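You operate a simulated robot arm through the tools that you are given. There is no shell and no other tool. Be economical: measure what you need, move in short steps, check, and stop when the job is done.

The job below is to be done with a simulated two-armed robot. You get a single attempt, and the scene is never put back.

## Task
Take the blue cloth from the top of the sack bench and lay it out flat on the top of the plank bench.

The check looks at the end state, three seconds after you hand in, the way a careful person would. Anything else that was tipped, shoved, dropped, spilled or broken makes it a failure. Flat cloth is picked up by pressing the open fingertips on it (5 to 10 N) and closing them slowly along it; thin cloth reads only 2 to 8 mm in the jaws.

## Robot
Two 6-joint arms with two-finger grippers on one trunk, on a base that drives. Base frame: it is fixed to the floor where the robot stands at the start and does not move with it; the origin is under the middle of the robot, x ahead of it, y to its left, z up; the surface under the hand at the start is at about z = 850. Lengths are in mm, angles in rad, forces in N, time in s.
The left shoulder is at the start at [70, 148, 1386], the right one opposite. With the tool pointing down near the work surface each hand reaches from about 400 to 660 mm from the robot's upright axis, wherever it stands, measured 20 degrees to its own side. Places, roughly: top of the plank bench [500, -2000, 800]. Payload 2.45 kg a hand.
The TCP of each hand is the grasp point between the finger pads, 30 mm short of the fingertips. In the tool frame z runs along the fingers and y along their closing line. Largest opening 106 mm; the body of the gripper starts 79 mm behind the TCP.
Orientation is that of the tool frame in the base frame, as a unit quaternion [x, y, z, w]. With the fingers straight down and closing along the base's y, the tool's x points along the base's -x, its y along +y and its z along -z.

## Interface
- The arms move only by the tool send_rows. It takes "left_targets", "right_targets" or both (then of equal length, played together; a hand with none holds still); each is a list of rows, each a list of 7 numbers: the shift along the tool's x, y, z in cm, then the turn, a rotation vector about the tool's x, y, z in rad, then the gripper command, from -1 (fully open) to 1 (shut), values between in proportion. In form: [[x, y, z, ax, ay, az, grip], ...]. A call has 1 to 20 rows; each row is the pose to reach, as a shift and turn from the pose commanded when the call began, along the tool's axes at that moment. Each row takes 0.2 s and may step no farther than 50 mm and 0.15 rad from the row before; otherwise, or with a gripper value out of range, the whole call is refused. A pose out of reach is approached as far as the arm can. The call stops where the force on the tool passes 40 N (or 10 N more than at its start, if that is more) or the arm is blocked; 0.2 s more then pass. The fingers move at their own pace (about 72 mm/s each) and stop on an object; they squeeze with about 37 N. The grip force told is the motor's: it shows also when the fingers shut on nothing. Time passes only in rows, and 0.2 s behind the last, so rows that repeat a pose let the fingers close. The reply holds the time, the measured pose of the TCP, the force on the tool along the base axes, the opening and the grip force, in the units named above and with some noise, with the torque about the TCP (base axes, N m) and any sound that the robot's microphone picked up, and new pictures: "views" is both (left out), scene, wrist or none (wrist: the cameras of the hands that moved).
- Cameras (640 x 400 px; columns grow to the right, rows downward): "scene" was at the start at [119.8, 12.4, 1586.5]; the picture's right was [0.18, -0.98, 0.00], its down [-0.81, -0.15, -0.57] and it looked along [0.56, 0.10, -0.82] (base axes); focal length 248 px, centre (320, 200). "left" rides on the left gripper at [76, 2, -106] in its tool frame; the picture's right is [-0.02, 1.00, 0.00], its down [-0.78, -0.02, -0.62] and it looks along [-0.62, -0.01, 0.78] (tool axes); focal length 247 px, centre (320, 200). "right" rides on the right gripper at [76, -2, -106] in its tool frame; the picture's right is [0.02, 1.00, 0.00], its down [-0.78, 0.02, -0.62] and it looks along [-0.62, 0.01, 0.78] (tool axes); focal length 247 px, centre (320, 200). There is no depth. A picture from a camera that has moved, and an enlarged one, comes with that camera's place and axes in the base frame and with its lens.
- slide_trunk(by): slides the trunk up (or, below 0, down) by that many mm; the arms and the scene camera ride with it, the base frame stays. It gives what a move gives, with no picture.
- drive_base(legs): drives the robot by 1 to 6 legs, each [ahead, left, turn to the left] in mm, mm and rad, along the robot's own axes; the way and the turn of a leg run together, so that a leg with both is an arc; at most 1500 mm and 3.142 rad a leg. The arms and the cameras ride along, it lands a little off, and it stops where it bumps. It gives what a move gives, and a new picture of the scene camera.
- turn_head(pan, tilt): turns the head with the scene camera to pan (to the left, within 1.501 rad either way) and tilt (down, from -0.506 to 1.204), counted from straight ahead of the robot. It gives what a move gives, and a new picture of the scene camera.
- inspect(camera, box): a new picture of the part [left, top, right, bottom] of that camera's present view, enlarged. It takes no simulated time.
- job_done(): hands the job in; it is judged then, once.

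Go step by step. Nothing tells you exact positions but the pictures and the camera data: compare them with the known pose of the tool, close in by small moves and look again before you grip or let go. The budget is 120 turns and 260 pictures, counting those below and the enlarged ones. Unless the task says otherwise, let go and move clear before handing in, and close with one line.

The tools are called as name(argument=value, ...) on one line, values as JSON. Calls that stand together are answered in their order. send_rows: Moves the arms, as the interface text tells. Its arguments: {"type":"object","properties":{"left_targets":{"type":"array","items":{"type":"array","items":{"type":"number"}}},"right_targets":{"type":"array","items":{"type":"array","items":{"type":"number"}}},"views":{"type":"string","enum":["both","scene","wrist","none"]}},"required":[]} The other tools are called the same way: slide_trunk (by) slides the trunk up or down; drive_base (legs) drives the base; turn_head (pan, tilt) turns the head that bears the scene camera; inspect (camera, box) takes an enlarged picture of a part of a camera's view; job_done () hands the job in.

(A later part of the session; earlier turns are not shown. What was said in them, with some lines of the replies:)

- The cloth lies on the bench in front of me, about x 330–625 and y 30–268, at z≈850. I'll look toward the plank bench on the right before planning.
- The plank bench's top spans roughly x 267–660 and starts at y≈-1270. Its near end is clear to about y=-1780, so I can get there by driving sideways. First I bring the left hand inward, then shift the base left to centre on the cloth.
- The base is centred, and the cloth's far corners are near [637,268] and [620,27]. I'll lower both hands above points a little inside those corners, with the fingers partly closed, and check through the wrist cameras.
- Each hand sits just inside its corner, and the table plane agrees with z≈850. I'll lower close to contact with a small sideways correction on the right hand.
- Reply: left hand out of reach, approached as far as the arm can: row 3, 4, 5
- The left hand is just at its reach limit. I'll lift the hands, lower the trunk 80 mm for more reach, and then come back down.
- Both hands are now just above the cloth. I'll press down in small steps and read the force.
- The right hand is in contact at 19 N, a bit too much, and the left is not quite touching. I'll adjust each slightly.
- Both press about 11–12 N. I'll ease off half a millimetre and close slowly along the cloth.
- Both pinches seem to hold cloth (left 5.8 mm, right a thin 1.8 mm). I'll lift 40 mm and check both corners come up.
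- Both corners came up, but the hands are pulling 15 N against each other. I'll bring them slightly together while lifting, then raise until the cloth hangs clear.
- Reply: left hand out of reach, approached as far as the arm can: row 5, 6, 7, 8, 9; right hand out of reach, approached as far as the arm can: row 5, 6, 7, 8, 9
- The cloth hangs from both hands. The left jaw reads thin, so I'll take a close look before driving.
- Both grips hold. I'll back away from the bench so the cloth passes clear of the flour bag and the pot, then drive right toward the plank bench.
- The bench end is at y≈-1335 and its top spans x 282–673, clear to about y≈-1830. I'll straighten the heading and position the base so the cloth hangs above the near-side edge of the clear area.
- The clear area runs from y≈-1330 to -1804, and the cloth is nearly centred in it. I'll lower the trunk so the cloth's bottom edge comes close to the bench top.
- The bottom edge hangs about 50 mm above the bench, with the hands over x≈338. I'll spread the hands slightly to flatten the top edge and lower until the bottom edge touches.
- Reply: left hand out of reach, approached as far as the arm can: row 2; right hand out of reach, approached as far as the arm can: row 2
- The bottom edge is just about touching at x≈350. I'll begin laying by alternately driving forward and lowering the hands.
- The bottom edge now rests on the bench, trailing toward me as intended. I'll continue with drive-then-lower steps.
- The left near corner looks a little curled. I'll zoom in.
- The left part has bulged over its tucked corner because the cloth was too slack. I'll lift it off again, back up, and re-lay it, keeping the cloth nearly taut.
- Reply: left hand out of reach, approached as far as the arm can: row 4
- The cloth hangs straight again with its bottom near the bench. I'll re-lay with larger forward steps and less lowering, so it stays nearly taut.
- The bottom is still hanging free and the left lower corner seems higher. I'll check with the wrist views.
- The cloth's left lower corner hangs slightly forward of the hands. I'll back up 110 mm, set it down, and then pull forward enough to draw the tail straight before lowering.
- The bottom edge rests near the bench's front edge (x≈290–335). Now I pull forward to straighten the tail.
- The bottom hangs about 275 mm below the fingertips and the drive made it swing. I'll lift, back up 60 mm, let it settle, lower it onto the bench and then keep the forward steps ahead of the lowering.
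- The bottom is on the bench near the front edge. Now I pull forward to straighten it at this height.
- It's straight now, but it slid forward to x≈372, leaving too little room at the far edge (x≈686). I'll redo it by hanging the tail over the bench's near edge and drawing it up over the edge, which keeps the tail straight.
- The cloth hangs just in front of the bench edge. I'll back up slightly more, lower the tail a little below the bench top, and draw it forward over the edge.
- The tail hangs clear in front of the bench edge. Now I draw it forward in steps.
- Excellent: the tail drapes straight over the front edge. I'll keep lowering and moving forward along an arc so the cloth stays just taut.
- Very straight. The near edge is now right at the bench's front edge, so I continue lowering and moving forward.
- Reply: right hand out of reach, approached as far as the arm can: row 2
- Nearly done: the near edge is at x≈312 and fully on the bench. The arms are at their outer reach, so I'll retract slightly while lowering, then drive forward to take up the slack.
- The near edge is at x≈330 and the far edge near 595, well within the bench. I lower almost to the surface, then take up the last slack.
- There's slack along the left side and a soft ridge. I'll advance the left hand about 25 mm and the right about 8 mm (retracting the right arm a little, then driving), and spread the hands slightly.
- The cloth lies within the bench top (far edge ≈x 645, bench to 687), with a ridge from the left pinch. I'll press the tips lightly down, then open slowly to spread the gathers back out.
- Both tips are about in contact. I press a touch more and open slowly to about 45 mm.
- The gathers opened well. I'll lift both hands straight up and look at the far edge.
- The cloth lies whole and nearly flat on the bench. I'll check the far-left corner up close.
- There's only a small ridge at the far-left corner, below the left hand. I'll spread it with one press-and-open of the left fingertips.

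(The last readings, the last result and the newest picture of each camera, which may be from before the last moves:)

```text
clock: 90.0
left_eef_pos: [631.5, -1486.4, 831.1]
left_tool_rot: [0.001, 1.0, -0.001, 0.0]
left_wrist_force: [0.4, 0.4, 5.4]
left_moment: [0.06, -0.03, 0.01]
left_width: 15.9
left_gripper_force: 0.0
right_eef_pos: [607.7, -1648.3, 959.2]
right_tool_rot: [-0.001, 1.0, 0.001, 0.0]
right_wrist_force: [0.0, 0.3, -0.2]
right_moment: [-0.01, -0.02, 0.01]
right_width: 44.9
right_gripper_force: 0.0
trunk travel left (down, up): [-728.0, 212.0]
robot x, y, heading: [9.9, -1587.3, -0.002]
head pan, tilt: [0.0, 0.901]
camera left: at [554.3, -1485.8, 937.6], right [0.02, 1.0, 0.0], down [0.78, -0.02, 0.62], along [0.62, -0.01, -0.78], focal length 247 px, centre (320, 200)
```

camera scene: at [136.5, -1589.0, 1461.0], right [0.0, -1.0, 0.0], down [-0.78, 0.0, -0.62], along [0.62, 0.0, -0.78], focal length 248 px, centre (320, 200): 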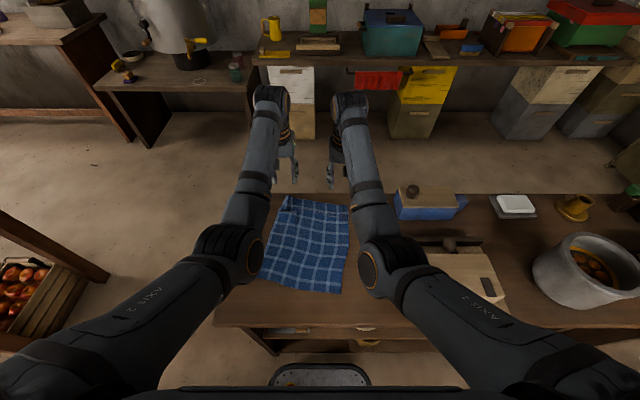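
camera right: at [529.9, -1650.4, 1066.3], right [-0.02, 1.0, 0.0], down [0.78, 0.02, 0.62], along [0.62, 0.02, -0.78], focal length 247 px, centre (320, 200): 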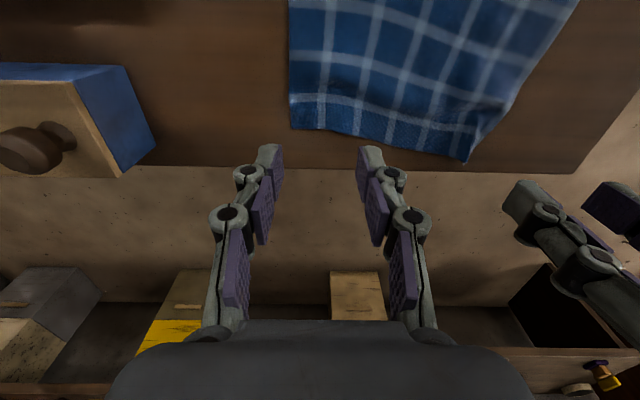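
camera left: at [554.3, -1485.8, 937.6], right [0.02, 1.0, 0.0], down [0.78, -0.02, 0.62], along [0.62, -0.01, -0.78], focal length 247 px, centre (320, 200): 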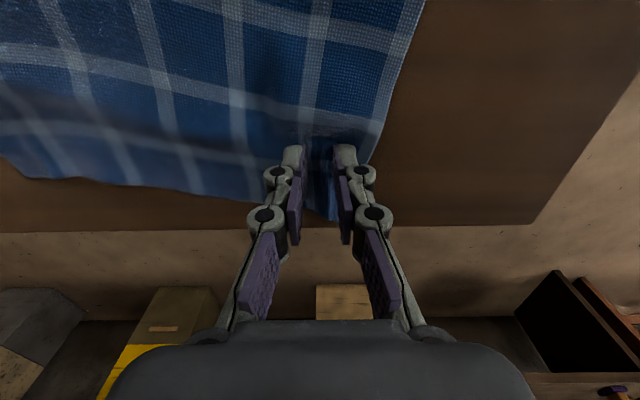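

Pressing at about 5 N, straddling the ridge. I open slowly to 55 mm while pressing, then lift.

send_rows(left_targets=[[0, 0, 0.05, 0, 0, 0, 0.6], [0, 0.1, 0.05, 0, 0, 0, 0.5], [0, 0.2, 0.05, 0, 0, 0, 0.4], [0, 0.3, 0.05, 0, 0, 0, 0.3], [0, 0.4, 0.05, 0, 0, 0, 0.2], [0, 0.5, 0.05, 0, 0, 0, 0.1], [0, 0.5, 0.05, 0, 0, 0, 0], [0, 0.5, 0.05, 0, 0, 0, 0], [0, 0.5, -2, 0, 0, 0, 0], [0, 0.5, -6, 0, 0, 0, 0], [0, 0.5, -10, 0, 0, 0, 0], [0, 0.5, -14, 0, 0, 0, 0]], views="none")

inspect(camera="left", box=[90, 0, 410, 160])

inspect(camera="scene", box=[220, 160, 420, 310])

```text
clock: 92.6
left_eef_pos: [632.7, -1482.7, 971.1]
left_tool_rot: [0.0, 1.0, 0.0, -0.002]
left_wrist_force: [0.3, 0.4, 0.7]
left_moment: [-0.01, -0.01, 0.01]
left_width: 52.9
left_gripper_force: 0.0
right_eef_pos: [607.1, -1648.4, 959.4]
right_tool_rot: [-0.001, 1.0, 0.001, -0.001]
right_wrist_force: [-0.1, 0.2, 0.2]
right_moment: [-0.01, 0.0, 0.03]
right_width: 45.2
right_gripper_force: 0.1
trunk travel left (down, up): [-728.0, 212.0]
robot x, y, heading: [13.6, -1588.1, -0.002]
head pan, tilt: [0.0, 0.901]
```

```text
2.00 times, centred on (250, 80) of left
camera zoom: at [555.8, -1482.7, 1077.6], right [0.02, 1.0, 0.0], down [0.79, -0.02, 0.62], along [0.62, -0.01, -0.79], focal length 494 px, centre (460, 440)
```

zoom: 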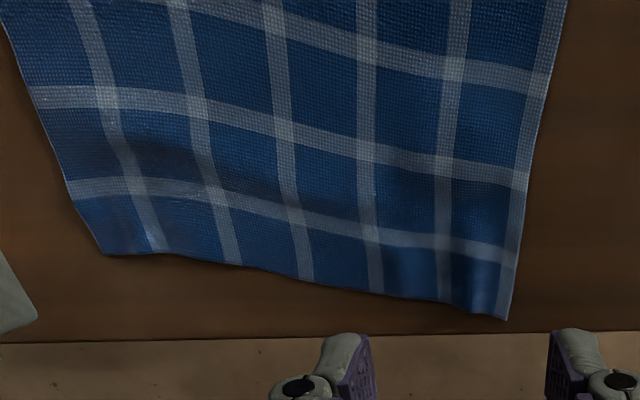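

```text
2.67 times, centred on (320, 235) of scene
camera zoom: at [136.7, -1589.6, 1461.0], right [0.0, -1.0, 0.0], down [-0.78, 0.0, -0.62], along [0.62, 0.0, -0.78], focal length 660 px, centre (320, 107)
```

zoom: 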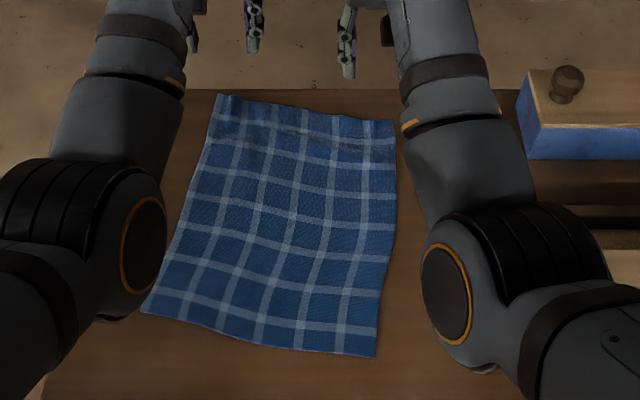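

The cloth is now flat and fully on the bench with every corner inside the edges. I'll raise the hands, back away and take a last look.

send_rows(left_targets=[[0, 0, -4, 0, 0, 0, 0], [0, 0, -8, 0, 0, 0, 0]], right_targets=[[0, 0, -4, 0, 0, 0, 0], [0, 0, -8, 0, 0, 0, 0]], views="none")

drive_base(legs=[[-300, 0, 0]])

inspect(camera="scene", box=[200, 80, 440, 260])

```text
clock: 93.2
left_eef_pos: [654.7, -1485.9, 1039.2]
left_tool_rot: [0.001, 1.0, 0.0, -0.003]
left_wrist_force: [0.1, -0.2, 0.2]
left_moment: [0.03, 0.0, 0.01]
left_width: 53.1
left_gripper_force: 0.0
left hand out of reach, approached as far as the arm can: row 1, 2
right_eef_pos: [634.1, -1639.8, 1024.0]
right_tool_rot: [-0.001, 1.0, -0.001, -0.002]
right_wrist_force: [-0.5, -0.6, -0.2]
right_moment: [0.01, -0.01, 0.0]
right_width: 52.9
right_gripper_force: 0.1
right hand out of reach, approached as far as the arm can: row 1, 2
trunk travel left (down, up): [-728.0, 212.0]
robot x, y, heading: [12.6, -1587.5, 0.005]
head pan, tilt: [0.0, 0.901]
```

```text
clock: 95.3
left_eef_pos: [347.8, -1484.8, 1038.4]
left_tool_rot: [0.002, 1.0, 0.0, -0.001]
left_wrist_force: [0.0, -0.1, 0.1]
left_moment: [0.0, 0.02, -0.04]
left_width: 53.6
left_gripper_force: 0.1
right_eef_pos: [325.4, -1640.7, 1024.3]
right_tool_rot: [-0.002, 1.0, 0.0, -0.001]
right_wrist_force: [0.6, 0.0, -0.3]
right_moment: [0.01, 0.01, 0.01]
right_width: 53.0
right_gripper_force: 0.1
trunk travel left (down, up): [-728.0, 212.0]
robot x, y, heading: [-297.0, -1587.1, 0.001]
head pan, tilt: [0.0, 0.901]
camera scene: at [-169.4, -1589.1, 1460.8], right [0.0, -1.0, 0.0], down [-0.78, 0.0, -0.62], along [0.62, 0.0, -0.78], focal length 248 px, centre (320, 200)
```

scene: 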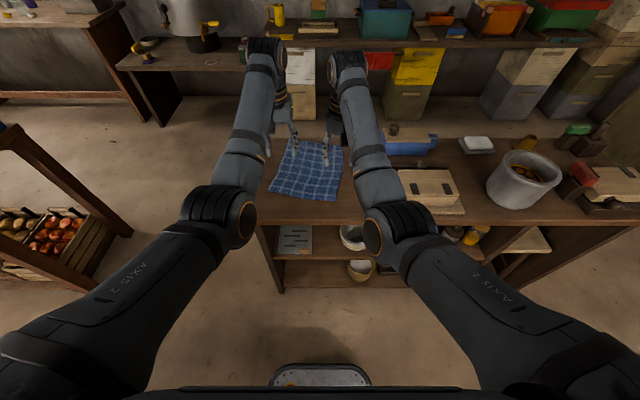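

```text
2.22 times, centred on (320, 170) of scene
camera zoom: at [-169.4, -1589.1, 1460.8], right [0.0, -1.0, 0.0], down [-0.78, 0.0, -0.62], along [0.62, 0.0, -0.78], focal length 550 px, centre (320, 267)
```

zoom: 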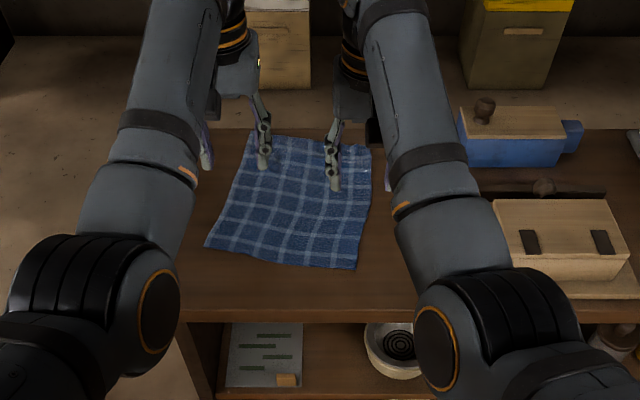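

The cloth is flat on the plank bench, nothing around it was disturbed, and the hands are empty and clear. I'm handing in.

job_done()

```text
The job is handed in.
```

The blue cloth is lying flat on top of the plank bench, with all four corners on the bench and only faint ripples. Nothing else was bumped or moved as far as I could see, and the job is handed in.
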